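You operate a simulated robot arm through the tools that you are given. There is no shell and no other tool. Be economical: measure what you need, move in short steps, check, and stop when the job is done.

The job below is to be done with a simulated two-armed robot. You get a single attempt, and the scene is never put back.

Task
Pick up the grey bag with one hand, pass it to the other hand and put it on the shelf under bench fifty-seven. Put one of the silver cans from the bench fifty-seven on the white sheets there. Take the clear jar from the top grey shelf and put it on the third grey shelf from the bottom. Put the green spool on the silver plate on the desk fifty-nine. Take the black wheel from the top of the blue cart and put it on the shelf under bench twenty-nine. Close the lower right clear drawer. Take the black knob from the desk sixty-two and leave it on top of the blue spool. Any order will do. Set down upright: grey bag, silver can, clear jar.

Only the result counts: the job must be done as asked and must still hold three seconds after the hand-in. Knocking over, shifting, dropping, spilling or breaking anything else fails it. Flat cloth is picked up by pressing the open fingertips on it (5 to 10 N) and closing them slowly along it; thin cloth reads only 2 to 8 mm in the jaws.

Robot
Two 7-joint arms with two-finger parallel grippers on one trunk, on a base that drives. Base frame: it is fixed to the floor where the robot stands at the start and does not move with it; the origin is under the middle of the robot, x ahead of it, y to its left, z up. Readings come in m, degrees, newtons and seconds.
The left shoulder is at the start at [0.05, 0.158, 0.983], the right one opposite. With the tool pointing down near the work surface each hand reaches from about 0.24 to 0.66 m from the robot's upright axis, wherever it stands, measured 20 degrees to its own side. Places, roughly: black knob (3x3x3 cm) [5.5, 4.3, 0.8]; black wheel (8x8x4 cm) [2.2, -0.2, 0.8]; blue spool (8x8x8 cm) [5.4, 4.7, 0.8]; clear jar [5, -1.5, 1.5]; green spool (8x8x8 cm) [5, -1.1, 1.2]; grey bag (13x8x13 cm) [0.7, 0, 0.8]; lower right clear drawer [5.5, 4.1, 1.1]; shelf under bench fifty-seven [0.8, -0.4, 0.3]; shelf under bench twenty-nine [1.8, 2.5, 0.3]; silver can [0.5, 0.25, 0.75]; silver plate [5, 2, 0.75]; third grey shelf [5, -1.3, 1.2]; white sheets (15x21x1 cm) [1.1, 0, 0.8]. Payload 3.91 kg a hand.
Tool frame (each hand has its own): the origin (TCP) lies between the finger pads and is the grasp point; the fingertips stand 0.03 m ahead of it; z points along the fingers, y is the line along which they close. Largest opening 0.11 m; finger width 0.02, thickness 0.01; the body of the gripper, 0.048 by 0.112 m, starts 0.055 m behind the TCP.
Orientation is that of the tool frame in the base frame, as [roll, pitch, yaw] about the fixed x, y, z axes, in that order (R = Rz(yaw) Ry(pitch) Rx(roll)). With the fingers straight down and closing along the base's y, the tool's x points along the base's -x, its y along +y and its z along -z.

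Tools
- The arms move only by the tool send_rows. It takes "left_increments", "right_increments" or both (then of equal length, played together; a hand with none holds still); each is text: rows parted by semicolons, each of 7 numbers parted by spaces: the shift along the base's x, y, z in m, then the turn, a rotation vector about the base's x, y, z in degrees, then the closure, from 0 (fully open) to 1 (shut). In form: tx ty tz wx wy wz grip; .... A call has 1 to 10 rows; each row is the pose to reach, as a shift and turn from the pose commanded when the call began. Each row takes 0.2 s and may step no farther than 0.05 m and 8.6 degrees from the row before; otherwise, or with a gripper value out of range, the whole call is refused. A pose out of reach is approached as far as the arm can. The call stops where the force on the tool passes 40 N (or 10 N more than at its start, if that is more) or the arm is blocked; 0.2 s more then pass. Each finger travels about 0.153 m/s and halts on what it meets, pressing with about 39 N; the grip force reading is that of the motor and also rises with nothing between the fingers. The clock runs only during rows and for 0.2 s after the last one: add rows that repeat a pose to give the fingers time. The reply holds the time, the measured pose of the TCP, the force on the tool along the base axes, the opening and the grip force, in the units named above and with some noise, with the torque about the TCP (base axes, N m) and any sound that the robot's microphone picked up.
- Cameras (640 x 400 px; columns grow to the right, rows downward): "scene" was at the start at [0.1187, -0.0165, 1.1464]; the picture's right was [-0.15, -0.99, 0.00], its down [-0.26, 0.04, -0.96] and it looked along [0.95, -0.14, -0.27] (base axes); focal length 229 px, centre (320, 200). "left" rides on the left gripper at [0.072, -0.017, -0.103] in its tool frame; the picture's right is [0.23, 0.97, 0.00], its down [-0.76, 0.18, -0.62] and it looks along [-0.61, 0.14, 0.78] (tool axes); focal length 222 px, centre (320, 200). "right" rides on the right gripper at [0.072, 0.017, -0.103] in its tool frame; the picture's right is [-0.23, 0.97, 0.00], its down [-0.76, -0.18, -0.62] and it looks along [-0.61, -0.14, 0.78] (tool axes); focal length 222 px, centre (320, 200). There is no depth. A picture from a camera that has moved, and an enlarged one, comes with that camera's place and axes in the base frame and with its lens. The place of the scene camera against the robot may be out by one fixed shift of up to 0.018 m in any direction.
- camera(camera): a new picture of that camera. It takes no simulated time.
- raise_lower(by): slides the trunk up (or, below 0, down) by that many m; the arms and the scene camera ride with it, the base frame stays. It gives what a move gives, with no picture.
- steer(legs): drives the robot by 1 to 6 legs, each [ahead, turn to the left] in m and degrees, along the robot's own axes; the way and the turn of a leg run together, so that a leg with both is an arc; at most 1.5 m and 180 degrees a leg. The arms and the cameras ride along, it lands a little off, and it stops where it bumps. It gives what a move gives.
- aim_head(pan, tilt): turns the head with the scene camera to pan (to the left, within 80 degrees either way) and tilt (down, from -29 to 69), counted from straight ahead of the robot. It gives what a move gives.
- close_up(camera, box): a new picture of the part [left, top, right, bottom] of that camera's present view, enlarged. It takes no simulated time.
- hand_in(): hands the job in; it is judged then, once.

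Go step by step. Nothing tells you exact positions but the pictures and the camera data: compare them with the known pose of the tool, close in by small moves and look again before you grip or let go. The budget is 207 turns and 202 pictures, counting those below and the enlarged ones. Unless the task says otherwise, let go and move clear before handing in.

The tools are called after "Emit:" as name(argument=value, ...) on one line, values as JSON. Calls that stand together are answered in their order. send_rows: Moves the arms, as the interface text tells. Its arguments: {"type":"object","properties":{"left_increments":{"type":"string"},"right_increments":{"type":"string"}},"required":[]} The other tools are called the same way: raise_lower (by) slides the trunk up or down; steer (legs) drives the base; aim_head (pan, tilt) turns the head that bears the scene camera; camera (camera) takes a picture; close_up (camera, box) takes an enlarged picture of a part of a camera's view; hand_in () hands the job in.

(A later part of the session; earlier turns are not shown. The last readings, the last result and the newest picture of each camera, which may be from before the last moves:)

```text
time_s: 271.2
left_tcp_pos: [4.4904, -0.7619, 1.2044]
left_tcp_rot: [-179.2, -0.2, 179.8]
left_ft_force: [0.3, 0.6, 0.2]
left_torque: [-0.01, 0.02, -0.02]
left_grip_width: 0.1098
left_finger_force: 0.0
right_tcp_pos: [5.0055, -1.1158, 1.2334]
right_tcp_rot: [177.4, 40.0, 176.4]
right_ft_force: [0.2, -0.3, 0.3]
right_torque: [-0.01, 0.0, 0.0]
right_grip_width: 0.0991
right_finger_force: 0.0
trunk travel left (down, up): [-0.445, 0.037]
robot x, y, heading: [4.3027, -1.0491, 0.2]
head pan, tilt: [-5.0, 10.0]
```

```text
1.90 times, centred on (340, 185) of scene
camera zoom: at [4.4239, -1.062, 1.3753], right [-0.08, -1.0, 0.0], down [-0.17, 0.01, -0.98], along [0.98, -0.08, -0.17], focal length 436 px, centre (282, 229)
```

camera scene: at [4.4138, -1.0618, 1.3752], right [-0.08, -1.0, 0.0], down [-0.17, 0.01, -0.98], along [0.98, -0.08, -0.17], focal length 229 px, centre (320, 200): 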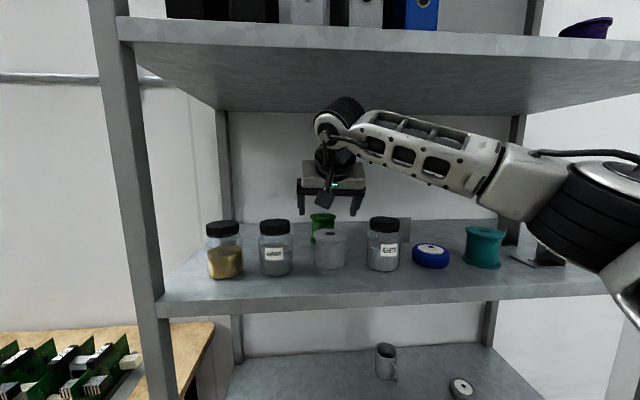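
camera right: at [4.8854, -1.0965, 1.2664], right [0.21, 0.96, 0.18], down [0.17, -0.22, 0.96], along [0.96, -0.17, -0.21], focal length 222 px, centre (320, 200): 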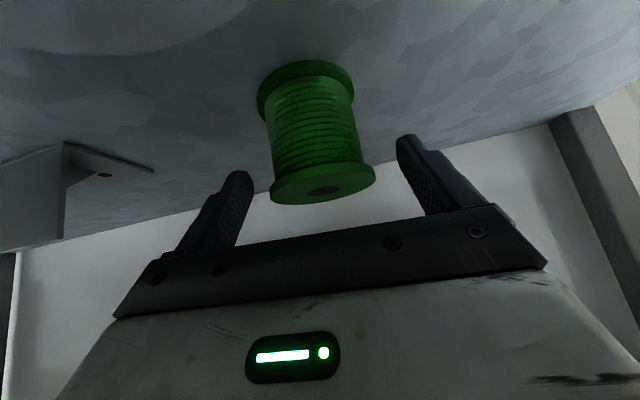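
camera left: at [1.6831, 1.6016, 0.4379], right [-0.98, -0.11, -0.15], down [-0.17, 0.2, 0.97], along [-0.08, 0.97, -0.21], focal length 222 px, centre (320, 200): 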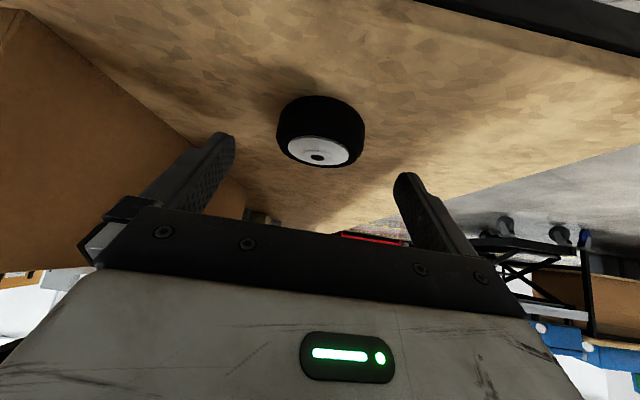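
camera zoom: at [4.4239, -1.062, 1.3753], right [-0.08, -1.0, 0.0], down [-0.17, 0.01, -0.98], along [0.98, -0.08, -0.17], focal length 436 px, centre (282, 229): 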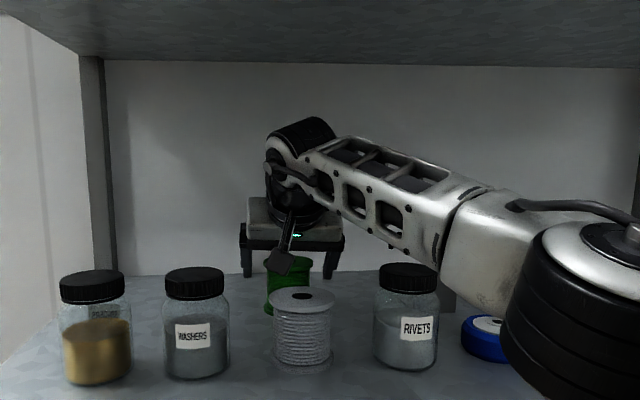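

Emit:
send_rows(right_increments="0.004 0 -0.01 0 0 0 0.1; 0.006 0 -0.022 0 0 0 0.1; 0.006 0 -0.022 0 0 0 0.25; 0.006 0 -0.022 0 0 0 0.35; 0.006 0 -0.022 0 0 0 0.5; 0.006 0 -0.022 0 0 0 0.65; 0.006 0 -0.022 0 0 0 0.8")

Emit:
camera(camera="right")

```text
time_s: 272.8
left_tcp_pos: [4.4886, -0.7636, 1.2057]
left_tcp_rot: [-179.2, -0.2, 179.7]
left_ft_force: [0.2, -0.2, -0.7]
left_torque: [-0.02, 0.03, -0.02]
left_grip_width: 0.1099
left_finger_force: 0.1
right_tcp_pos: [5.0106, -1.1147, 1.2121]
right_tcp_rot: [177.4, 40.2, 176.5]
right_ft_force: [1.6, 0.2, 5.7]
right_torque: [-0.11, 0.36, -0.1]
right_grip_width: 0.0641
right_finger_force: 39.2
trunk travel left (down, up): [-0.445, 0.037]
robot x, y, heading: [4.3067, -1.0514, 0.1]
head pan, tilt: [-5.0, 10.0]
```

```text
61 pictures are left
camera right: at [4.8911, -1.0967, 1.2452], right [0.21, 0.96, 0.18], down [0.17, -0.22, 0.96], along [0.96, -0.17, -0.21], focal length 222 px, centre (320, 200)
```

right: 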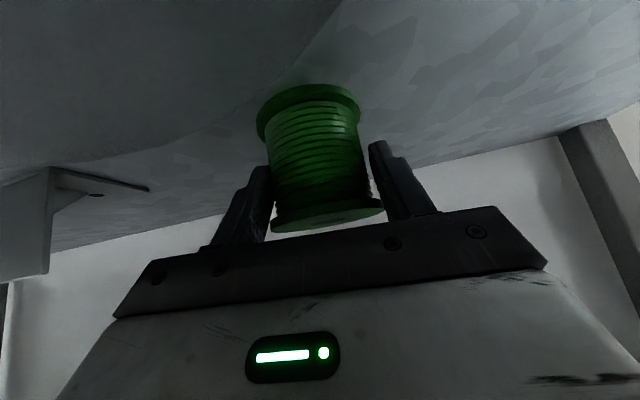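

Gripped at 64 mm. I lift straight up.

Emit:
send_rows(right_increments="0 0 0.02 0 0 0 0.9; 0 0 0.04 0 0 0 0.9; -0.003 0 0.06 0 0 0 0.9; -0.006 0 0.08 0 0 0 0.9; -0.01 0 0.084 0 0 0 0.9")

Emit:
camera(camera="right")

Emit:
close_up(camera="scene", box=[220, 80, 460, 290])

```text
time_s: 274.0
left_tcp_pos: [4.4891, -0.7632, 1.2044]
left_tcp_rot: [-179.2, -0.2, 179.7]
left_ft_force: [0.3, -0.2, -0.6]
left_torque: [0.01, -0.01, -0.02]
left_grip_width: 0.1101
left_finger_force: 0.0
right_tcp_pos: [4.9973, -1.1173, 1.2848]
right_tcp_rot: [177.4, 40.1, 176.3]
right_ft_force: [0.1, -0.6, -3.6]
right_torque: [-0.02, 0.03, -0.03]
right_grip_width: 0.0641
right_finger_force: 38.9
right hand out of reach, approached as far as the arm can: row 2, 3, 4, 5
trunk travel left (down, up): [-0.445, 0.037]
robot x, y, heading: [4.3048, -1.0511, 0.4]
head pan, tilt: [-5.0, 10.0]
```

```text
60 pictures are left
camera right: at [4.877, -1.099, 1.3176], right [0.2, 0.96, 0.18], down [0.17, -0.22, 0.96], along [0.96, -0.17, -0.21], focal length 222 px, centre (320, 200)
```

right: 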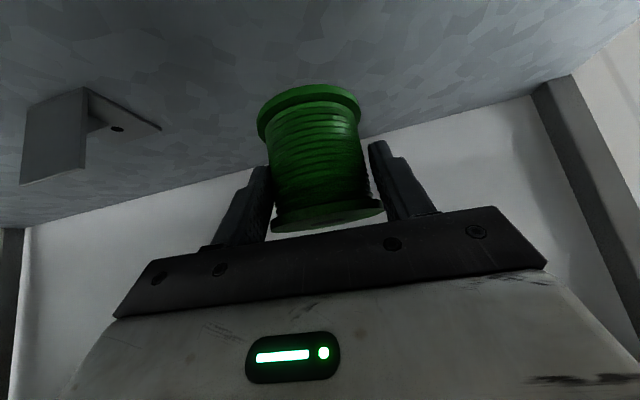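

```text
1.90 times, centred on (340, 185) of scene
camera zoom: at [4.424, -1.0619, 1.3753], right [-0.08, -1.0, 0.0], down [-0.17, 0.01, -0.98], along [0.98, -0.08, -0.17], focal length 436 px, centre (282, 229)
```

zoom: 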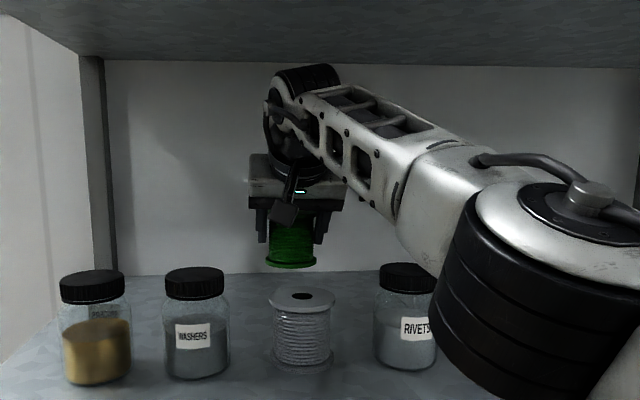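

Lifted 7 cm; I raise the trunk 2.2 cm more for clearance over the silver spool, then back out.

Emit:
raise_lower(by=0.022)

Emit:
steer(legs=[[-0.4, 0]])

Emit:
camera(camera="scene")

```text
time_s: 274.7
left_tcp_pos: [4.49, -0.7631, 1.2276]
left_tcp_rot: [-179.2, -0.2, 179.7]
left_ft_force: [0.1, 0.3, 0.8]
left_torque: [0.0, -0.01, -0.02]
left_grip_width: 0.1102
left_finger_force: 0.1
right_tcp_pos: [4.9971, -1.1182, 1.3065]
right_tcp_rot: [177.3, 40.1, 176.4]
right_ft_force: [-0.3, 0.3, -3.7]
right_torque: [0.02, 0.02, 0.02]
right_grip_width: 0.064
right_finger_force: 39.1
trunk travel left (down, up): [-0.467, 0.015]
robot x, y, heading: [4.3056, -1.0489, 0.1]
head pan, tilt: [-5.0, 10.0]
```

```text
time_s: 277.2
left_tcp_pos: [4.0921, -0.7642, 1.2285]
left_tcp_rot: [-179.2, -0.2, 179.8]
left_ft_force: [-0.2, 0.2, 0.0]
left_torque: [-0.01, -0.02, -0.01]
left_grip_width: 0.1101
left_finger_force: 0.0
right_tcp_pos: [4.5984, -1.1217, 1.3066]
right_tcp_rot: [177.2, 40.1, 176.3]
right_ft_force: [0.1, 0.0, -3.5]
right_torque: [0.03, 0.06, -0.01]
right_grip_width: 0.0634
right_finger_force: 39.2
trunk travel left (down, up): [-0.467, 0.015]
robot x, y, heading: [3.9048, -1.0515, 0.1]
head pan, tilt: [-5.0, 10.0]
```

```text
58 pictures are left
camera scene: at [4.0248, -1.0636, 1.3973], right [-0.08, -1.0, 0.0], down [-0.17, 0.01, -0.98], along [0.98, -0.08, -0.17], focal length 229 px, centre (320, 200)
```

scene: 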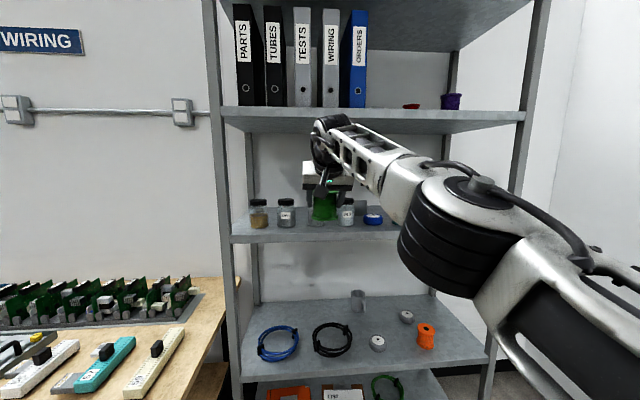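

Spool in hand; nothing disturbed. I tuck the right arm and turn north to look toward desk fifty-nine.

Emit:
send_rows(right_increments="-0.045 0 -0.01 0 0 0 0.9; -0.09 0 -0.02 0 0 0 0.9; -0.135 0 -0.03 0 0 0 0.9; -0.18 -0.01 -0.04 0 0 0 0.9; -0.22 -0.02 -0.05 0 0 0 0.9; -0.25 -0.03 -0.06 0 0 0 0.9")

Emit:
steer(legs=[[0, 85]])

Emit:
aim_head(pan=-15, tilt=15)

Emit:
camera(camera="scene")

```text
time_s: 278.6
left_tcp_pos: [4.0889, -0.7633, 1.2272]
left_tcp_rot: [-179.1, -0.1, 179.6]
left_ft_force: [-0.7, 0.1, 0.6]
left_torque: [-0.03, -0.06, -0.01]
left_grip_width: 0.1099
left_finger_force: 0.1
right_tcp_pos: [4.5195, -1.0285, 1.3761]
right_tcp_rot: [177.6, 40.1, 176.5]
right_ft_force: [-0.7, 0.6, -3.0]
right_torque: [0.0, 0.02, -0.04]
right_grip_width: 0.0601
right_finger_force: 39.1
right hand out of reach, approached as far as the arm can: row 1, 2, 3, 4, 5, 6
trunk travel left (down, up): [-0.467, 0.015]
robot x, y, heading: [3.9056, -1.053, 0.1]
head pan, tilt: [-5.0, 10.0]
```

```text
time_s: 282.4
left_tcp_pos: [3.644, -0.8316, 1.2277]
left_tcp_rot: [-179.2, -0.2, -97.9]
left_ft_force: [-1.0, -0.3, -0.5]
left_torque: [0.0, 0.0, 0.0]
left_grip_width: 0.11
left_finger_force: 0.1
right_tcp_pos: [3.9626, -0.4382, 1.3728]
right_tcp_rot: [177.5, 39.8, -101.2]
right_ft_force: [0.1, -0.1, -2.6]
right_torque: [-0.09, 0.03, -0.03]
right_grip_width: 0.0598
right_finger_force: 39.1
trunk travel left (down, up): [-0.467, 0.015]
robot x, y, heading: [3.9081, -1.0524, 82.8]
head pan, tilt: [-5.0, 10.0]
stopped in leg 1: the robot was blocked; the commanded pose is now the measured one
```

```text
time_s: 283.2
left_tcp_pos: [3.6438, -0.8325, 1.2279]
left_tcp_rot: [-179.2, -0.2, -97.9]
left_ft_force: [0.2, 0.0, -0.8]
left_torque: [0.03, 0.01, 0.0]
left_grip_width: 0.11
left_finger_force: 0.1
right_tcp_pos: [3.9627, -0.4391, 1.3743]
right_tcp_rot: [177.3, 40.0, -101.3]
right_ft_force: [0.3, -0.4, -3.8]
right_torque: [-0.06, -0.01, 0.0]
right_grip_width: 0.0599
right_finger_force: 39.6
trunk travel left (down, up): [-0.467, 0.015]
robot x, y, heading: [3.9074, -1.0538, 82.8]
head pan, tilt: [-15.0, 15.0]
```

```text
57 pictures are left
camera scene: at [3.9326, -0.9292, 1.3891], right [0.93, -0.38, 0.0], down [-0.1, -0.24, -0.97], along [0.36, 0.89, -0.26], focal length 229 px, centre (320, 200)
```

scene: 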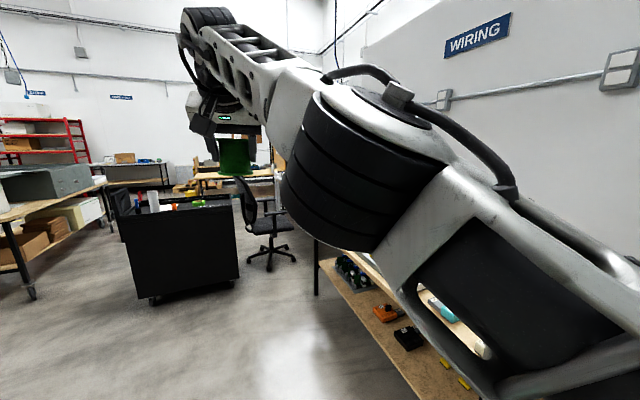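

The turn stopped 2° short as blocked. I look right to see what is near the right arm.

Emit:
aim_head(pan=-80, tilt=30)

Emit:
camera(camera="scene")

Emit:
camera(camera="right")

```text
time_s: 284.5
left_tcp_pos: [3.6436, -0.8317, 1.2275]
left_tcp_rot: [-179.2, -0.2, -97.8]
left_ft_force: [-0.1, 0.2, 1.3]
left_torque: [0.0, 0.0, -0.03]
left_grip_width: 0.1098
left_finger_force: 0.0
right_tcp_pos: [3.9626, -0.4376, 1.3733]
right_tcp_rot: [177.4, 39.9, -101.3]
right_ft_force: [0.3, -0.7, -2.3]
right_torque: [-0.06, 0.01, 0.04]
right_grip_width: 0.0598
right_finger_force: 38.6
trunk travel left (down, up): [-0.467, 0.015]
robot x, y, heading: [3.9076, -1.0538, 82.8]
head pan, tilt: [-80.0, 30.0]
```

```text
56 pictures are left
camera scene: at [3.9878, -1.0112, 1.3649], right [0.05, -1.0, 0.0], down [-0.5, -0.03, -0.87], along [0.86, 0.04, -0.5], focal length 229 px, centre (320, 200)
```

scene: 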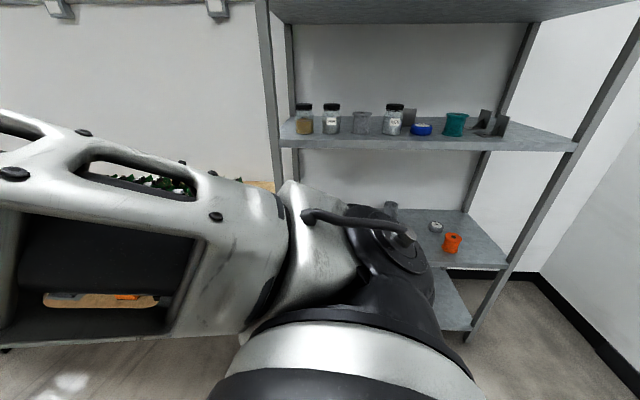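

```text
55 pictures are left
camera right: at [3.9278, -0.5565, 1.4076], right [-0.93, 0.33, 0.18], down [0.24, 0.15, 0.96], along [0.29, 0.93, -0.22], focal length 222 px, centre (320, 200)
```

right: 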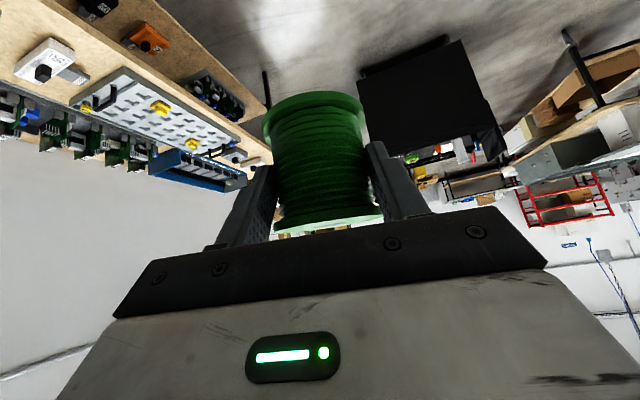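

Nothing looks disturbed. A chair (4.3, 1.3) and the black trolley (x 3.17–3.92, y≈1.1–1.6) block the direct way, so I go round the trolley's west side.

Emit:
steer(legs=[[0, 45], [0.9, 0], [0.85, 0], [0, -40]])

Emit:
aim_head(pan=0, tilt=12)

Emit:
camera(camera="scene")

```text
time_s: 286.8
left_tcp_pos: [3.5628, -1.0551, 1.2276]
left_tcp_rot: [-179.2, -0.3, -57.7]
left_ft_force: [0.0, 0.1, 0.2]
left_torque: [-0.02, 0.03, 0.01]
left_grip_width: 0.11
left_finger_force: 0.0
right_tcp_pos: [3.5524, -0.5464, 1.3733]
right_tcp_rot: [177.6, 39.7, -61.1]
right_ft_force: [0.0, -1.2, -2.5]
right_torque: [-0.07, -0.03, 0.06]
right_grip_width: 0.0598
right_finger_force: 38.6
trunk travel left (down, up): [-0.467, 0.015]
robot x, y, heading: [3.9049, -1.0509, 123.0]
head pan, tilt: [-80.0, 30.0]
stopped in leg 1: the robot was blocked; the commanded pose is now the measured one
```

```text
time_s: 288.3
left_tcp_pos: [3.5636, -1.0536, 1.2276]
left_tcp_rot: [-179.1, -0.3, -57.7]
left_ft_force: [0.8, 0.1, -0.1]
left_torque: [-0.03, 0.01, 0.0]
left_grip_width: 0.11
left_finger_force: 0.1
right_tcp_pos: [3.5542, -0.5465, 1.3739]
right_tcp_rot: [177.6, 39.8, -61.1]
right_ft_force: [0.5, -0.8, -2.4]
right_torque: [-0.1, 0.01, -0.01]
right_grip_width: 0.0598
right_finger_force: 38.9
trunk travel left (down, up): [-0.467, 0.015]
robot x, y, heading: [3.9118, -1.0543, 123.2]
head pan, tilt: [0.0, 12.0]
```

```text
54 pictures are left
camera scene: at [3.8196, -0.9436, 1.394], right [0.84, 0.55, 0.0], down [0.11, -0.17, -0.98], along [-0.53, 0.82, -0.21], focal length 229 px, centre (320, 200)
```

scene: 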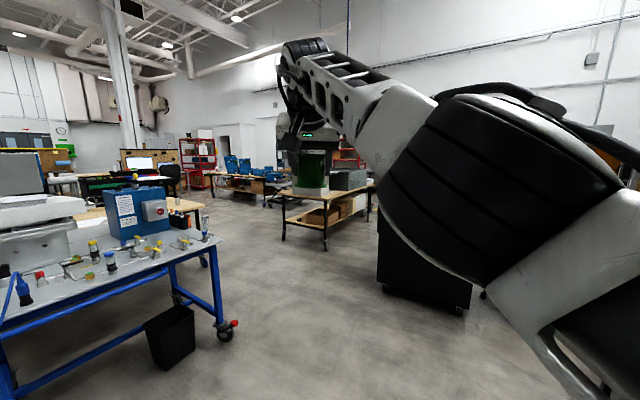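

The repeated "blocked" with nothing near suggests my right arm rubs against my own body. I move the right hand outward and lower to free it.

Emit:
send_rows(right_increments="0.033 0.022 -0.015 0 0 0 0.9; 0.067 0.044 -0.03 0 0 0 0.9; 0.1 0.066 -0.045 0 0 0 0.9; 0.134 0.087 -0.06 0 0 0 0.9; 0.168 0.109 -0.08 0 0 0 0.9")

Emit:
camera(camera="scene")

```text
time_s: 289.5
left_tcp_pos: [3.5625, -1.054, 1.2271]
left_tcp_rot: [-179.2, -0.3, -57.7]
left_ft_force: [0.1, 1.3, -0.2]
left_torque: [-0.02, 0.01, 0.02]
left_grip_width: 0.11
left_finger_force: 0.0
right_tcp_pos: [3.5539, -0.5472, 1.374]
right_tcp_rot: [177.5, 39.7, -61.1]
right_ft_force: [-0.4, -0.4, -3.7]
right_torque: [-0.09, 0.02, 0.02]
right_grip_width: 0.0597
right_finger_force: 38.2
right hand out of reach, approached as far as the arm can: row 1, 2, 3, 4, 5
trunk travel left (down, up): [-0.467, 0.015]
robot x, y, heading: [3.9063, -1.055, 122.9]
head pan, tilt: [0.0, 12.0]
```

```text
53 pictures are left
camera scene: at [3.8196, -0.9436, 1.394], right [0.84, 0.55, 0.0], down [0.11, -0.17, -0.98], along [-0.53, 0.82, -0.21], focal length 229 px, centre (320, 200)
```

scene: 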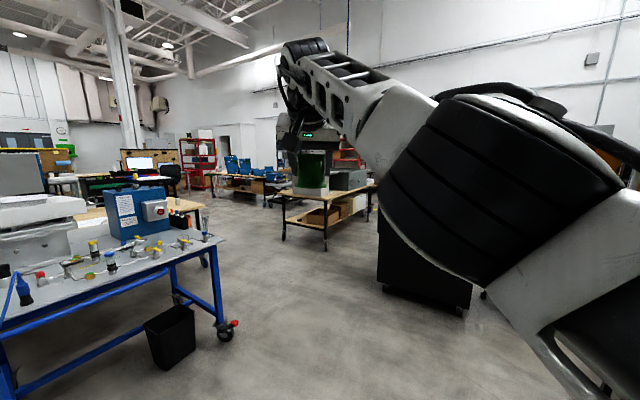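

Emit:
send_rows(right_increments="0.008 0.029 -0.0175 0 0 0 0.9; 0.016 0.058 -0.035 0 0 0 0.9; 0.024 0.087 -0.052 0 0 0 0.9; 0.032 0.116 -0.07 0 0 0 0.9; 0.032 0.116 -0.07 0 0 0 0.9")

```text
time_s: 290.7
left_tcp_pos: [3.5633, -1.0541, 1.2277]
left_tcp_rot: [-179.1, -0.2, -57.6]
left_ft_force: [0.0, 0.4, -0.1]
left_torque: [-0.01, 0.0, 0.0]
left_grip_width: 0.1102
left_finger_force: 0.1
right_tcp_pos: [3.5856, -0.4352, 1.3023]
right_tcp_rot: [177.5, 39.8, -60.9]
right_ft_force: [0.4, -0.2, -2.7]
right_torque: [-0.05, -0.02, 0.01]
right_grip_width: 0.0598
right_finger_force: 39.3
right hand out of reach, approached as far as the arm can: row 4, 5
trunk travel left (down, up): [-0.467, 0.015]
robot x, y, heading: [3.9081, -1.0558, 123.1]
head pan, tilt: [0.0, 12.0]
```

It moves again. I lower and move it outward first, then retract.

Emit:
send_rows(right_increments="0.01 0.006 -0.04 0 0 0 0.9; 0.02 0.013 -0.08 0 0 0 0.9; 0.033 0.022 -0.12 0 0 0 0.9; 0.05 0.033 -0.16 0 0 0 0.9; 0.067 0.044 -0.2 0 0 0 0.9")

Emit:
send_rows(right_increments="0.03 -0.02 0 0 0 0 0.9; 0.06 -0.045 0 0 0 0 0.9; 0.09 -0.07 0 0 0 0 0.9; 0.12 -0.1 0 0 0 0 0.9; 0.14 -0.135 0 0 0 0 0.9")

Emit:
camera(camera="scene")

```text
time_s: 291.9
left_tcp_pos: [3.5638, -1.0528, 1.2277]
left_tcp_rot: [-179.2, -0.3, -57.6]
left_ft_force: [0.7, -0.1, -0.6]
left_torque: [0.0, -0.02, 0.03]
left_grip_width: 0.1099
left_finger_force: 0.1
right_tcp_pos: [3.6515, -0.3921, 1.1009]
right_tcp_rot: [177.4, 39.7, -61.2]
right_ft_force: [0.5, 0.3, -1.9]
right_torque: [-0.06, -0.03, -0.02]
right_grip_width: 0.0598
right_finger_force: 39.4
trunk travel left (down, up): [-0.467, 0.015]
robot x, y, heading: [3.9077, -1.0527, 123.4]
head pan, tilt: [0.0, 12.0]
```

```text
time_s: 293.1
left_tcp_pos: [3.5643, -1.0545, 1.2271]
left_tcp_rot: [-179.2, -0.2, -57.6]
left_ft_force: [-0.5, 0.2, -0.2]
left_torque: [0.01, 0.04, 0.03]
left_grip_width: 0.11
left_finger_force: 0.0
right_tcp_pos: [3.7909, -0.5284, 1.1026]
right_tcp_rot: [177.5, 39.9, -61.1]
right_ft_force: [0.2, -0.5, -2.7]
right_torque: [-0.05, -0.05, -0.02]
right_grip_width: 0.0598
right_finger_force: 38.6
trunk travel left (down, up): [-0.467, 0.015]
robot x, y, heading: [3.9084, -1.0519, 122.9]
head pan, tilt: [0.0, 12.0]
```

```text
52 pictures are left
camera scene: at [3.8201, -0.944, 1.3941], right [0.84, 0.55, 0.0], down [0.11, -0.17, -0.98], along [-0.53, 0.82, -0.21], focal length 229 px, centre (320, 200)
```

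scene: 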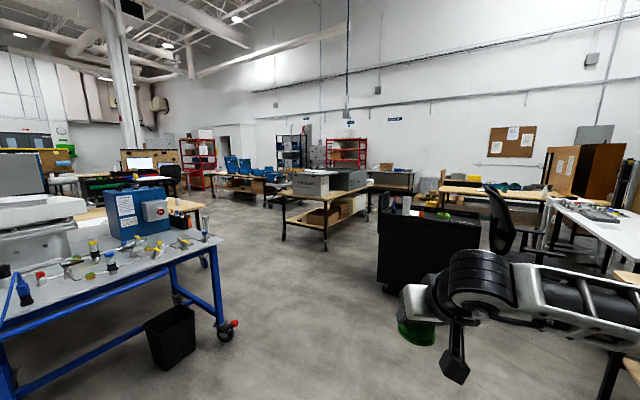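

The arm is compact again with the spool. I continue around the trolley's west side.

Emit:
steer(legs=[[0, 4], [0.95, 0], [0.95, 0], [0, -37]])

Emit:
aim_head(pan=-15, tilt=18)

Emit:
camera(camera="scene")

```text
time_s: 304.8
left_tcp_pos: [2.4582, 0.6394, 1.2263]
left_tcp_rot: [-179.2, -0.2, -90.2]
left_ft_force: [0.3, 0.0, 0.2]
left_torque: [0.02, 0.01, 0.05]
left_grip_width: 0.1099
left_finger_force: 0.0
right_tcp_pos: [2.9315, 0.9596, 1.1014]
right_tcp_rot: [177.5, 39.8, -93.7]
right_ft_force: [-0.3, 0.0, -2.3]
right_torque: [-0.04, 0.03, 0.0]
right_grip_width: 0.0597
right_finger_force: 38.7
trunk travel left (down, up): [-0.467, 0.015]
robot x, y, heading: [2.7473, 0.4554, 90.6]
head pan, tilt: [0.0, 12.0]
```

```text
time_s: 305.6
left_tcp_pos: [2.4579, 0.6384, 1.2271]
left_tcp_rot: [-179.1, -0.2, -90.2]
left_ft_force: [-0.1, -0.1, -1.0]
left_torque: [0.01, -0.01, -0.01]
left_grip_width: 0.1101
left_finger_force: 0.1
right_tcp_pos: [2.9323, 0.9597, 1.1015]
right_tcp_rot: [177.4, 39.7, -93.7]
right_ft_force: [0.2, 0.0, -3.7]
right_torque: [-0.06, 0.0, 0.0]
right_grip_width: 0.0601
right_finger_force: 39.0
trunk travel left (down, up): [-0.467, 0.015]
robot x, y, heading: [2.7467, 0.4556, 90.5]
head pan, tilt: [-15.0, 18.0]
```

```text
51 pictures are left
camera scene: at [2.756, 0.5832, 1.3842], right [0.97, -0.25, 0.0], down [-0.08, -0.3, -0.95], along [0.24, 0.92, -0.31], focal length 229 px, centre (320, 200)
```

scene: 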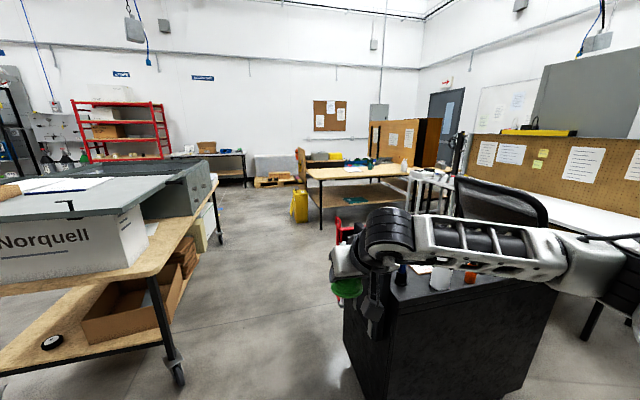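

Clear way north. I drive 1.5 m along the corridor and then look east toward the white desk.

Emit:
steer(legs=[[1.0, 0], [0.6, 0], [0, -50]])

Emit:
aim_head(pan=-30, tilt=18)

Emit:
camera(camera="scene")

```text
time_s: 316.1
left_tcp_pos: [2.6828, 2.4097, 1.2277]
left_tcp_rot: [-179.2, -0.2, -139.3]
left_ft_force: [-1.0, 0.1, 0.2]
left_torque: [0.02, -0.02, -0.01]
left_grip_width: 0.1099
left_finger_force: 0.0
right_tcp_pos: [3.2344, 2.2608, 1.1022]
right_tcp_rot: [177.4, 39.7, -142.8]
right_ft_force: [-0.7, 0.5, -4.3]
right_torque: [0.0, 0.08, 0.01]
right_grip_width: 0.0599
right_finger_force: 38.7
trunk travel left (down, up): [-0.467, 0.015]
robot x, y, heading: [2.7357, 2.0696, 41.3]
head pan, tilt: [-15.0, 18.0]
```

```text
time_s: 316.8
left_tcp_pos: [2.6808, 2.4105, 1.228]
left_tcp_rot: [-179.2, -0.2, -139.4]
left_ft_force: [-0.6, 0.2, 0.3]
left_torque: [0.03, 0.01, 0.03]
left_grip_width: 0.11
left_finger_force: 0.1
right_tcp_pos: [3.2344, 2.2603, 1.1015]
right_tcp_rot: [177.4, 39.7, -142.9]
right_ft_force: [-0.9, -0.4, -3.3]
right_torque: [-0.05, 0.07, 0.0]
right_grip_width: 0.0601
right_finger_force: 39.1
trunk travel left (down, up): [-0.467, 0.015]
robot x, y, heading: [2.7312, 2.0724, 41.5]
head pan, tilt: [-30.0, 18.0]
```

```text
50 pictures are left
camera scene: at [2.8394, 2.1131, 1.3842], right [0.2, -0.98, 0.0], down [-0.3, -0.06, -0.95], along [0.93, 0.19, -0.31], focal length 229 px, centre (320, 200)
```

scene: 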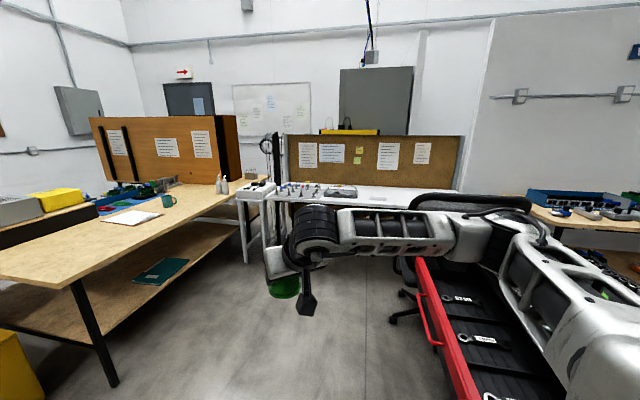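

I see desk fifty-nine (white, pegboard behind, front edge x≈4.8) and the chair beside it. I approach along y≈2.3.

Emit:
steer(legs=[[0, -31], [1.0, 0], [0.35, 0]])

Emit:
aim_head(pan=-15, tilt=30)

Emit:
camera(camera="scene")

```text
time_s: 325.3
left_tcp_pos: [4.1727, 2.6226, 1.2266]
left_tcp_rot: [-179.4, -0.3, -170.4]
left_ft_force: [-0.2, -0.1, 0.1]
left_torque: [0.02, 0.02, 0.0]
left_grip_width: 0.1098
left_finger_force: 0.0
right_tcp_pos: [4.5695, 2.2088, 1.101]
right_tcp_rot: [177.5, 39.8, -173.9]
right_ft_force: [-0.1, 0.1, -3.3]
right_torque: [-0.04, 0.09, 0.0]
right_grip_width: 0.06
right_finger_force: 39.0
trunk travel left (down, up): [-0.467, 0.015]
robot x, y, heading: [4.0417, 2.3083, 10.5]
head pan, tilt: [-30.0, 18.0]
```

```text
time_s: 326.1
left_tcp_pos: [4.1712, 2.6223, 1.227]
left_tcp_rot: [-179.3, -0.2, -170.4]
left_ft_force: [0.3, 0.1, 0.9]
left_torque: [0.01, -0.01, -0.01]
left_grip_width: 0.11
left_finger_force: 0.1
right_tcp_pos: [4.5687, 2.2096, 1.1022]
right_tcp_rot: [177.5, 39.7, -173.8]
right_ft_force: [-0.2, 0.1, -2.7]
right_torque: [0.0, 0.04, -0.05]
right_grip_width: 0.06
right_finger_force: 39.2
trunk travel left (down, up): [-0.467, 0.015]
robot x, y, heading: [4.0431, 2.3033, 10.5]
head pan, tilt: [-15.0, 30.0]
```

```text
49 pictures are left
camera scene: at [4.1566, 2.303, 1.365], right [-0.08, -1.0, 0.0], down [-0.5, 0.04, -0.87], along [0.86, -0.07, -0.5], focal length 229 px, centre (320, 200)
```

scene: 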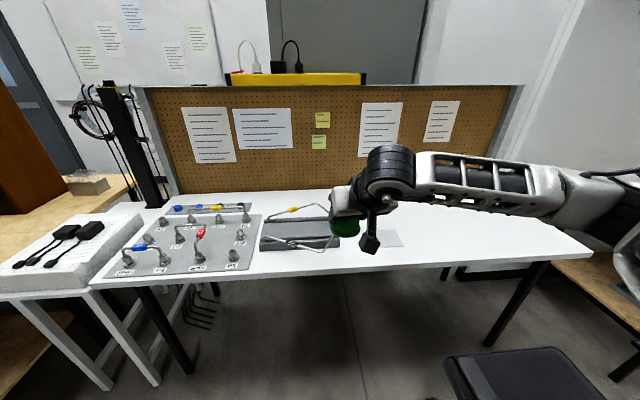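

Emit:
close_up(camera="scene", box=[240, 170, 460, 290])

Emit:
camera(camera="right")

```text
2.91 times, centred on (350, 230) of scene
camera zoom: at [4.1566, 2.303, 1.365], right [-0.08, -1.0, 0.0], down [-0.5, 0.04, -0.87], along [0.86, -0.07, -0.5], focal length 666 px, centre (233, 113)
```

zoom: 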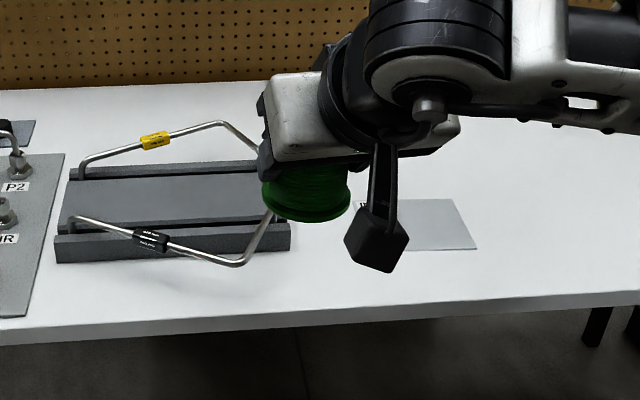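

```text
47 pictures are left
camera right: at [4.4467, 2.2085, 1.1349], right [0.04, 0.98, 0.18], down [0.21, -0.18, 0.96], along [0.98, 0.0, -0.22], focal length 222 px, centre (320, 200)
```

right: 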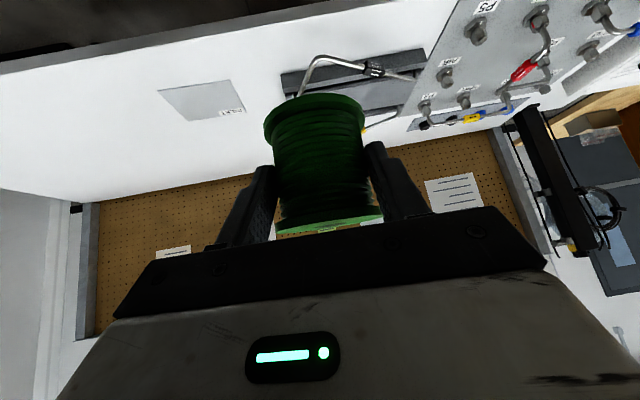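

The silver plate spans x≈4.85–4.95, y≈1.91–2.07 on the desk. I drive closer, lower the trunk, and bring the spool above its centre (4.90, 1.99).

Emit:
steer(legs=[[0, -15.5], [0.24, 0]])

Emit:
raise_lower(by=-0.15)

Emit:
camera(camera="right")

```text
time_s: 328.8
left_tcp_pos: [4.4985, 2.5529, 1.2271]
left_tcp_rot: [-179.2, -0.3, 174.0]
left_ft_force: [0.6, 0.1, 0.9]
left_torque: [0.01, 0.01, 0.01]
left_grip_width: 0.1101
left_finger_force: 0.1
right_tcp_pos: [4.7676, 2.0477, 1.1009]
right_tcp_rot: [177.5, 39.8, 170.5]
right_ft_force: [1.0, 0.4, -2.2]
right_torque: [0.02, 0.05, 0.0]
right_grip_width: 0.0601
right_finger_force: 39.2
trunk travel left (down, up): [-0.467, 0.015]
robot x, y, heading: [4.2838, 2.2823, -5.4]
head pan, tilt: [-15.0, 30.0]
```

```text
time_s: 330.5
left_tcp_pos: [4.4985, 2.5527, 1.0767]
left_tcp_rot: [-179.2, -0.2, 173.9]
left_ft_force: [0.2, 0.2, 0.6]
left_torque: [0.0, 0.02, -0.01]
left_grip_width: 0.1098
left_finger_force: 0.0
right_tcp_pos: [4.7675, 2.048, 0.9513]
right_tcp_rot: [177.5, 39.7, 170.6]
right_ft_force: [0.0, 0.6, -3.7]
right_torque: [0.02, 0.03, 0.01]
right_grip_width: 0.0599
right_finger_force: 38.9
trunk travel left (down, up): [-0.317, 0.165]
robot x, y, heading: [4.2841, 2.2826, -5.2]
head pan, tilt: [-15.0, 30.0]
```

```text
46 pictures are left
camera right: at [4.6504, 2.0804, 0.9851], right [0.31, 0.94, 0.18], down [0.16, -0.23, 0.96], along [0.94, -0.27, -0.22], focal length 222 px, centre (320, 200)
```

right: 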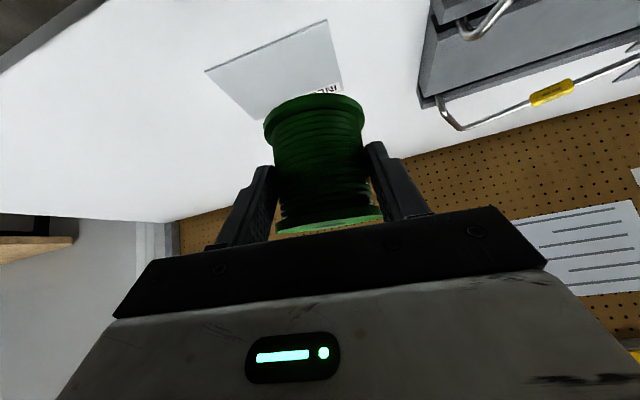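

Emit:
send_rows(right_increments="0.035 -0.015 -0.02 0 0 0 0.9; 0.07 -0.03 -0.04 0 0 0 0.9; 0.1 -0.045 -0.06 0 0 0 0.9; 0.13 -0.06 -0.08 0 0 0 0.9; 0.13 -0.06 -0.1 0 0 0 0.9")

Emit:
camera(camera="right")

Emit:
close_up(camera="scene", box=[280, 140, 500, 300])

```text
time_s: 331.7
left_tcp_pos: [4.4978, 2.5535, 1.0764]
left_tcp_rot: [-179.2, -0.3, 173.8]
left_ft_force: [0.3, 0.0, 0.7]
left_torque: [0.03, -0.02, 0.01]
left_grip_width: 0.1098
left_finger_force: 0.0
right_tcp_pos: [4.8973, 1.9895, 0.8515]
right_tcp_rot: [177.4, 39.7, 170.5]
right_ft_force: [0.6, -0.1, -3.0]
right_torque: [0.04, 0.03, 0.0]
right_grip_width: 0.0601
right_finger_force: 39.4
trunk travel left (down, up): [-0.317, 0.165]
robot x, y, heading: [4.2878, 2.2858, -5.2]
head pan, tilt: [-15.0, 30.0]
```

```text
45 pictures are left
camera right: at [4.7806, 2.0209, 0.8853], right [0.31, 0.94, 0.18], down [0.16, -0.23, 0.96], along [0.94, -0.27, -0.22], focal length 222 px, centre (320, 200)
```

right: 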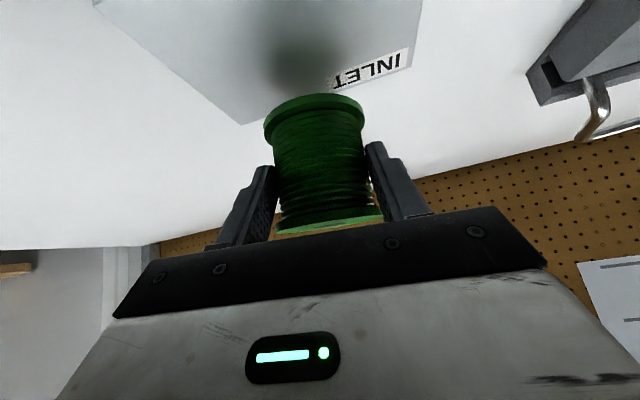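

```text
2.50 times, centred on (390, 220) of scene
camera zoom: at [4.397, 2.2457, 1.2149], right [-0.35, -0.94, 0.0], down [-0.47, 0.17, -0.87], along [0.81, -0.3, -0.5], focal length 572 px, centre (145, 150)
```

zoom: 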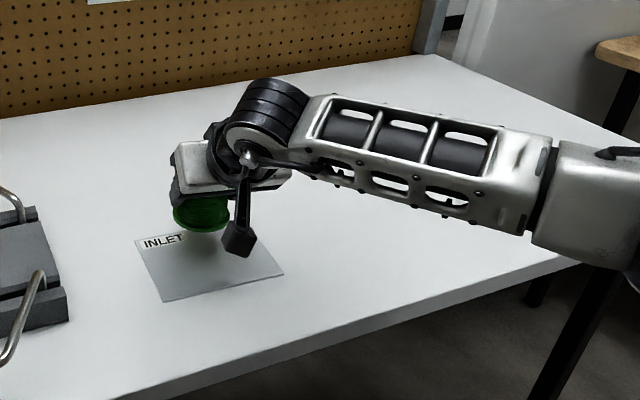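

Well placed over the plate. I lower slowly until contact.

Emit:
send_rows(right_increments="0 0 -0.012 0 0 0 0.9; 0 0 -0.024 0 0 0 0.9; 0 0 -0.03 0 0 0 0.9")

Emit:
send_rows(right_increments="0 0 -0.004 0 0 0 0.9; 0 0 -0.007 0 0 0 0.9")

Emit:
camera(camera="right")

```text
time_s: 332.5
left_tcp_pos: [4.4985, 2.5518, 1.0768]
left_tcp_rot: [-179.2, -0.2, 174.0]
left_ft_force: [0.1, -0.4, 0.2]
left_torque: [0.01, 0.02, -0.02]
left_grip_width: 0.11
left_finger_force: 0.0
right_tcp_pos: [4.8975, 1.9892, 0.8212]
right_tcp_rot: [177.6, 39.6, 170.5]
right_ft_force: [0.6, 0.2, -3.0]
right_torque: [0.02, 0.06, 0.02]
right_grip_width: 0.0601
right_finger_force: 39.1
trunk travel left (down, up): [-0.317, 0.165]
robot x, y, heading: [4.2878, 2.2834, -5.4]
head pan, tilt: [-15.0, 30.0]
```

```text
time_s: 333.1
left_tcp_pos: [4.498, 2.5523, 1.0757]
left_tcp_rot: [-179.2, -0.3, 173.9]
left_ft_force: [0.7, -1.0, 0.0]
left_torque: [0.01, 0.0, -0.01]
left_grip_width: 0.1101
left_finger_force: 0.1
right_tcp_pos: [4.8969, 1.9892, 0.8149]
right_tcp_rot: [177.5, 39.9, 170.5]
right_ft_force: [-0.8, 0.1, 1.7]
right_torque: [-0.19, -0.08, -0.04]
right_grip_width: 0.0597
right_finger_force: 39.0
trunk travel left (down, up): [-0.317, 0.165]
robot x, y, heading: [4.2869, 2.2824, -5.4]
head pan, tilt: [-15.0, 30.0]
```

```text
43 pictures are left
camera right: at [4.7803, 2.0205, 0.8496], right [0.31, 0.94, 0.18], down [0.15, -0.23, 0.96], along [0.94, -0.27, -0.21], focal length 222 px, centre (320, 200)
```

right: 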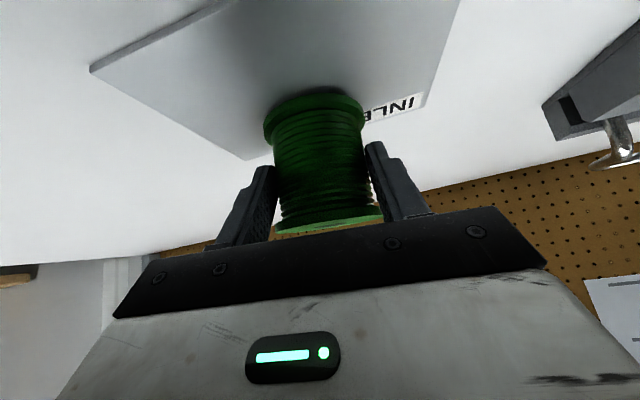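

The spool touches the plate. I press 2 mm and open, then rise.

Emit:
send_rows(right_increments="0 0 -0.002 0 0 0 0.9; 0 0 -0.002 0 0 0 0.4; 0 0 -0.002 0 0 0 0.3; 0 0 -0.002 0 0 0 0.1; 0 0 -0.002 0 0 0 0; -0.01 0 0.03 0 0 0 0; -0.03 0 0.07 0 0 0 0; -0.06 0 0.11 0 0 0 0; -0.09 0 0.14 0 0 0 0")

Emit:
camera(camera="right")

```text
time_s: 335.1
left_tcp_pos: [4.4969, 2.5521, 1.0768]
left_tcp_rot: [-179.2, -0.3, 173.9]
left_ft_force: [0.2, 0.3, -0.9]
left_torque: [0.0, 0.0, 0.0]
left_grip_width: 0.1101
left_finger_force: 0.1
right_tcp_pos: [4.8061, 1.9866, 0.9548]
right_tcp_rot: [177.6, 39.8, 170.4]
right_ft_force: [0.5, -0.2, 0.3]
right_torque: [0.01, 0.03, 0.0]
right_grip_width: 0.1099
right_finger_force: 0.0
trunk travel left (down, up): [-0.317, 0.165]
robot x, y, heading: [4.2825, 2.2826, -5.3]
head pan, tilt: [-15.0, 30.0]
```

```text
42 pictures are left
camera right: at [4.689, 2.0186, 0.9886], right [0.31, 0.93, 0.18], down [0.16, -0.23, 0.96], along [0.94, -0.27, -0.22], focal length 222 px, centre (320, 200)
```

right: 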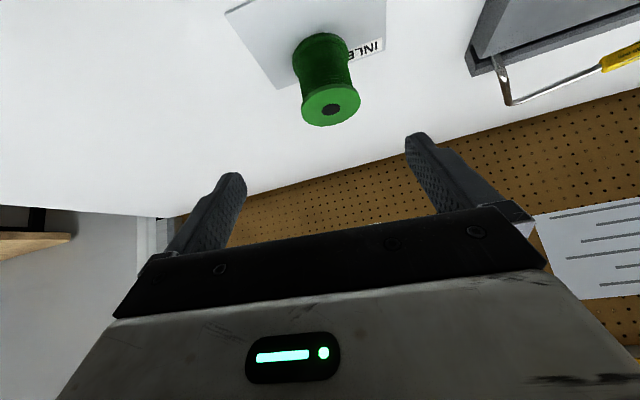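

The green spool stands on the silver plate. Four items remain simple-side: now I look north-east for desk sixty-two with the knob, blue spool and drawers.

Emit:
aim_head(pan=65, tilt=12)

Emit:
camera(camera="scene")

```text
time_s: 336.7
left_tcp_pos: [4.4984, 2.5522, 1.0769]
left_tcp_rot: [-179.2, -0.2, 173.8]
left_ft_force: [0.4, -0.3, 0.1]
left_torque: [-0.05, 0.01, 0.04]
left_grip_width: 0.1101
left_finger_force: 0.0
right_tcp_pos: [4.8059, 1.9866, 0.9538]
right_tcp_rot: [177.6, 39.7, 170.5]
right_ft_force: [0.6, 0.4, 0.0]
right_torque: [-0.02, 0.03, 0.03]
right_grip_width: 0.11
right_finger_force: 0.0
trunk travel left (down, up): [-0.317, 0.165]
robot x, y, heading: [4.283, 2.281, -4.9]
head pan, tilt: [65.0, 12.0]
```

```text
41 pictures are left
camera scene: at [4.359, 2.3578, 1.244], right [0.86, -0.51, 0.0], down [-0.11, -0.18, -0.98], along [0.49, 0.84, -0.21], focal length 229 px, centre (320, 200)
```

scene: 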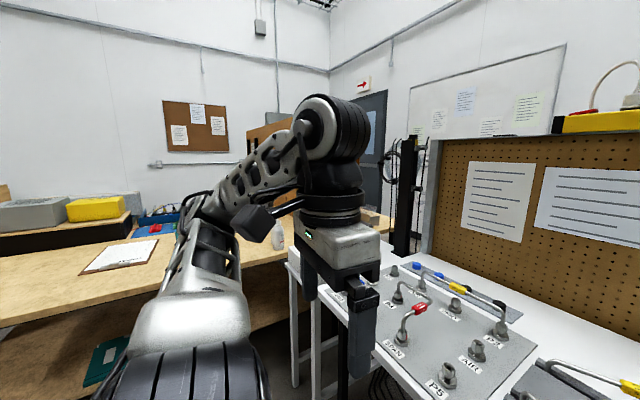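

Emit:
steer(legs=[[-0.6, 0], [0, 45]])

Emit:
raise_lower(by=0.16)

Emit:
aim_head(pan=0, tilt=12)

Emit:
camera(camera="scene")

```text
time_s: 342.1
left_tcp_pos: [3.6581, 2.6815, 1.0781]
left_tcp_rot: [-179.2, -0.1, -142.5]
left_ft_force: [-0.6, 0.1, -0.3]
left_torque: [0.02, -0.03, 0.0]
left_grip_width: 0.1102
left_finger_force: 0.0
right_tcp_pos: [4.2721, 2.4844, 0.9546]
right_tcp_rot: [177.5, 39.7, -145.9]
right_ft_force: [0.7, 0.8, -1.3]
right_torque: [-0.01, 0.01, 0.05]
right_grip_width: 0.11
right_finger_force: 0.1
trunk travel left (down, up): [-0.317, 0.165]
robot x, y, heading: [3.6943, 2.3375, 38.1]
head pan, tilt: [65.0, 12.0]
```

```text
time_s: 343.9
left_tcp_pos: [3.6585, 2.6817, 1.2376]
left_tcp_rot: [-179.1, -0.2, -142.5]
left_ft_force: [-0.6, 0.1, -0.2]
left_torque: [0.01, -0.02, 0.04]
left_grip_width: 0.1102
left_finger_force: 0.0
right_tcp_pos: [4.2721, 2.4838, 1.1136]
right_tcp_rot: [177.4, 39.8, -145.9]
right_ft_force: [-0.3, -0.6, -0.6]
right_torque: [0.0, 0.04, -0.01]
right_grip_width: 0.1102
right_finger_force: 0.1
trunk travel left (down, up): [-0.477, 0.005]
robot x, y, heading: [3.6884, 2.3421, 38.1]
head pan, tilt: [65.0, 12.0]
```

```text
time_s: 345.2
left_tcp_pos: [3.658, 2.6815, 1.2379]
left_tcp_rot: [-179.2, -0.2, -142.5]
left_ft_force: [-0.4, -0.1, 0.4]
left_torque: [-0.04, 0.01, 0.02]
left_grip_width: 0.1098
left_finger_force: 0.0
right_tcp_pos: [4.2735, 2.4838, 1.114]
right_tcp_rot: [177.5, 39.6, -145.9]
right_ft_force: [0.4, 0.2, 0.2]
right_torque: [-0.02, 0.04, 0.0]
right_grip_width: 0.1102
right_finger_force: 0.1
trunk travel left (down, up): [-0.477, 0.005]
robot x, y, heading: [3.6895, 2.3367, 38.2]
head pan, tilt: [0.0, 12.0]
```

```text
40 pictures are left
camera scene: at [3.7814, 2.4198, 1.404], right [0.62, -0.78, 0.0], down [-0.16, -0.13, -0.98], along [0.77, 0.61, -0.21], focal length 229 px, centre (320, 200)
```

scene: 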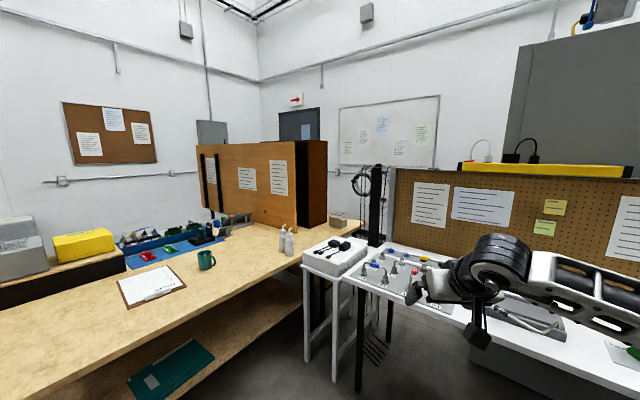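

The cabinet's front (drawers) faces away from here, so desk sixty-two must be reached from the north side. I go round the wooden desk's west end, passing the yellow sign.

Emit:
steer(legs=[[0, 111], [1.05, 0], [0, -59], [1.4, 0]])

Emit:
aim_head(pan=-45, tilt=12)

Emit:
camera(camera="scene")

```text
time_s: 364.4
left_tcp_pos: [2.4589, 4.4398, 1.2373]
left_tcp_rot: [-179.2, -0.2, -89.1]
left_ft_force: [1.3, 0.2, 0.4]
left_torque: [0.0, 0.03, 0.01]
left_grip_width: 0.1101
left_finger_force: 0.0
right_tcp_pos: [2.9831, 4.8163, 1.1134]
right_tcp_rot: [177.5, 39.7, -92.4]
right_ft_force: [-0.7, 0.2, -0.3]
right_torque: [-0.02, 0.01, -0.01]
right_grip_width: 0.1101
right_finger_force: 0.0
trunk travel left (down, up): [-0.477, 0.005]
robot x, y, heading: [2.7474, 4.2615, 91.7]
head pan, tilt: [0.0, 12.0]
```

```text
time_s: 365.5
left_tcp_pos: [2.4602, 4.4396, 1.2379]
left_tcp_rot: [-179.2, -0.2, -89.1]
left_ft_force: [0.6, 0.0, 0.1]
left_torque: [-0.01, -0.01, -0.01]
left_grip_width: 0.1101
left_finger_force: 0.1
right_tcp_pos: [2.9829, 4.8166, 1.1133]
right_tcp_rot: [177.5, 39.7, -92.4]
right_ft_force: [0.4, 0.0, -0.5]
right_torque: [0.0, -0.01, 0.0]
right_grip_width: 0.1099
right_finger_force: 0.0
trunk travel left (down, up): [-0.477, 0.005]
robot x, y, heading: [2.754, 4.2589, 91.7]
head pan, tilt: [-45.0, 12.0]
```

```text
39 pictures are left
camera scene: at [2.8012, 4.368, 1.404], right [0.73, -0.68, 0.0], down [-0.14, -0.15, -0.98], along [0.67, 0.71, -0.21], focal length 229 px, centre (320, 200)
```

scene: 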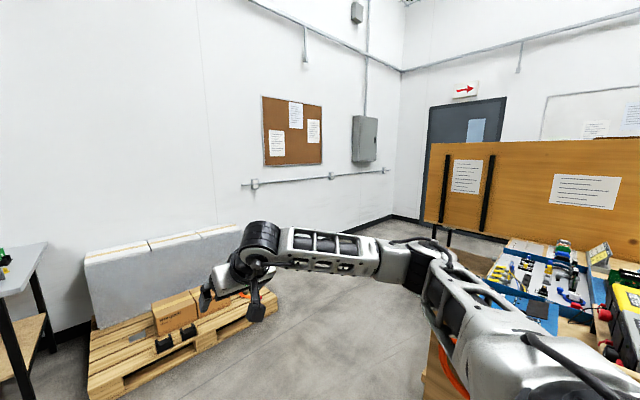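

Desk sixty-two lies beyond the long panel (x≈5, y 3.6–5.1), accessible from the east. The lane north of it is free, so I drive around.

Emit:
steer(legs=[[0.72, 0], [0, -79], [1.2, 0], [1.15, 0]])

Emit:
aim_head(pan=-45, tilt=15)

Emit:
camera(camera="scene")

```text
time_s: 382.0
left_tcp_pos: [4.7002, 5.8235, 1.241]
left_tcp_rot: [-178.8, 1.5, -164.9]
left_ft_force: [-0.2, 0.4, -0.7]
left_torque: [-0.02, 0.01, 0.02]
left_grip_width: 0.1099
left_finger_force: 0.1
right_tcp_pos: [5.1716, 5.4136, 1.1227]
right_tcp_rot: [179.1, 40.5, -164.3]
right_ft_force: [-0.1, -0.5, -0.3]
right_torque: [0.01, 0.0, 0.02]
right_grip_width: 0.1098
right_finger_force: 0.1
trunk travel left (down, up): [-0.477, 0.005]
robot x, y, heading: [4.6226, 5.5032, 14.5]
head pan, tilt: [-45.0, 12.0]
stopped in leg 4: the robot was blocked; the commanded pose is now the measured one
```

```text
time_s: 382.6
left_tcp_pos: [4.6988, 5.8247, 1.241]
left_tcp_rot: [-178.9, 1.7, -164.9]
left_ft_force: [-0.7, -0.6, -0.5]
left_torque: [0.0, -0.01, 0.01]
left_grip_width: 0.11
left_finger_force: 0.1
right_tcp_pos: [5.1693, 5.415, 1.1231]
right_tcp_rot: [179.1, 40.5, -163.9]
right_ft_force: [0.7, -0.7, -1.1]
right_torque: [0.04, -0.01, 0.02]
right_grip_width: 0.1099
right_finger_force: 0.1
trunk travel left (down, up): [-0.477, 0.005]
robot x, y, heading: [4.6235, 5.5043, 15.0]
head pan, tilt: [-45.0, 15.0]
```

```text
38 pictures are left
camera scene: at [4.6966, 5.4599, 1.4026], right [-0.5, -0.86, -0.02], down [-0.19, 0.13, -0.97], along [0.84, -0.48, -0.23], focal length 229 px, centre (320, 200)
```

scene: 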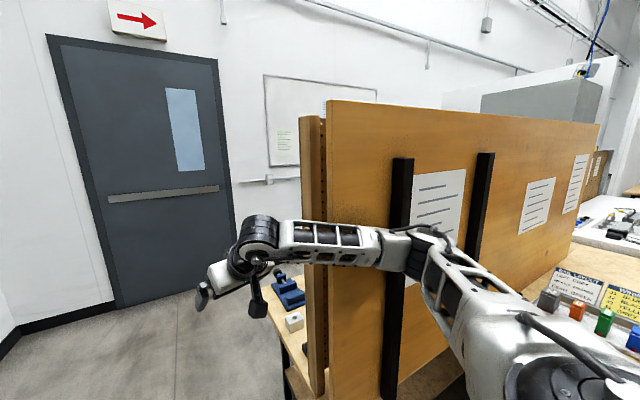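

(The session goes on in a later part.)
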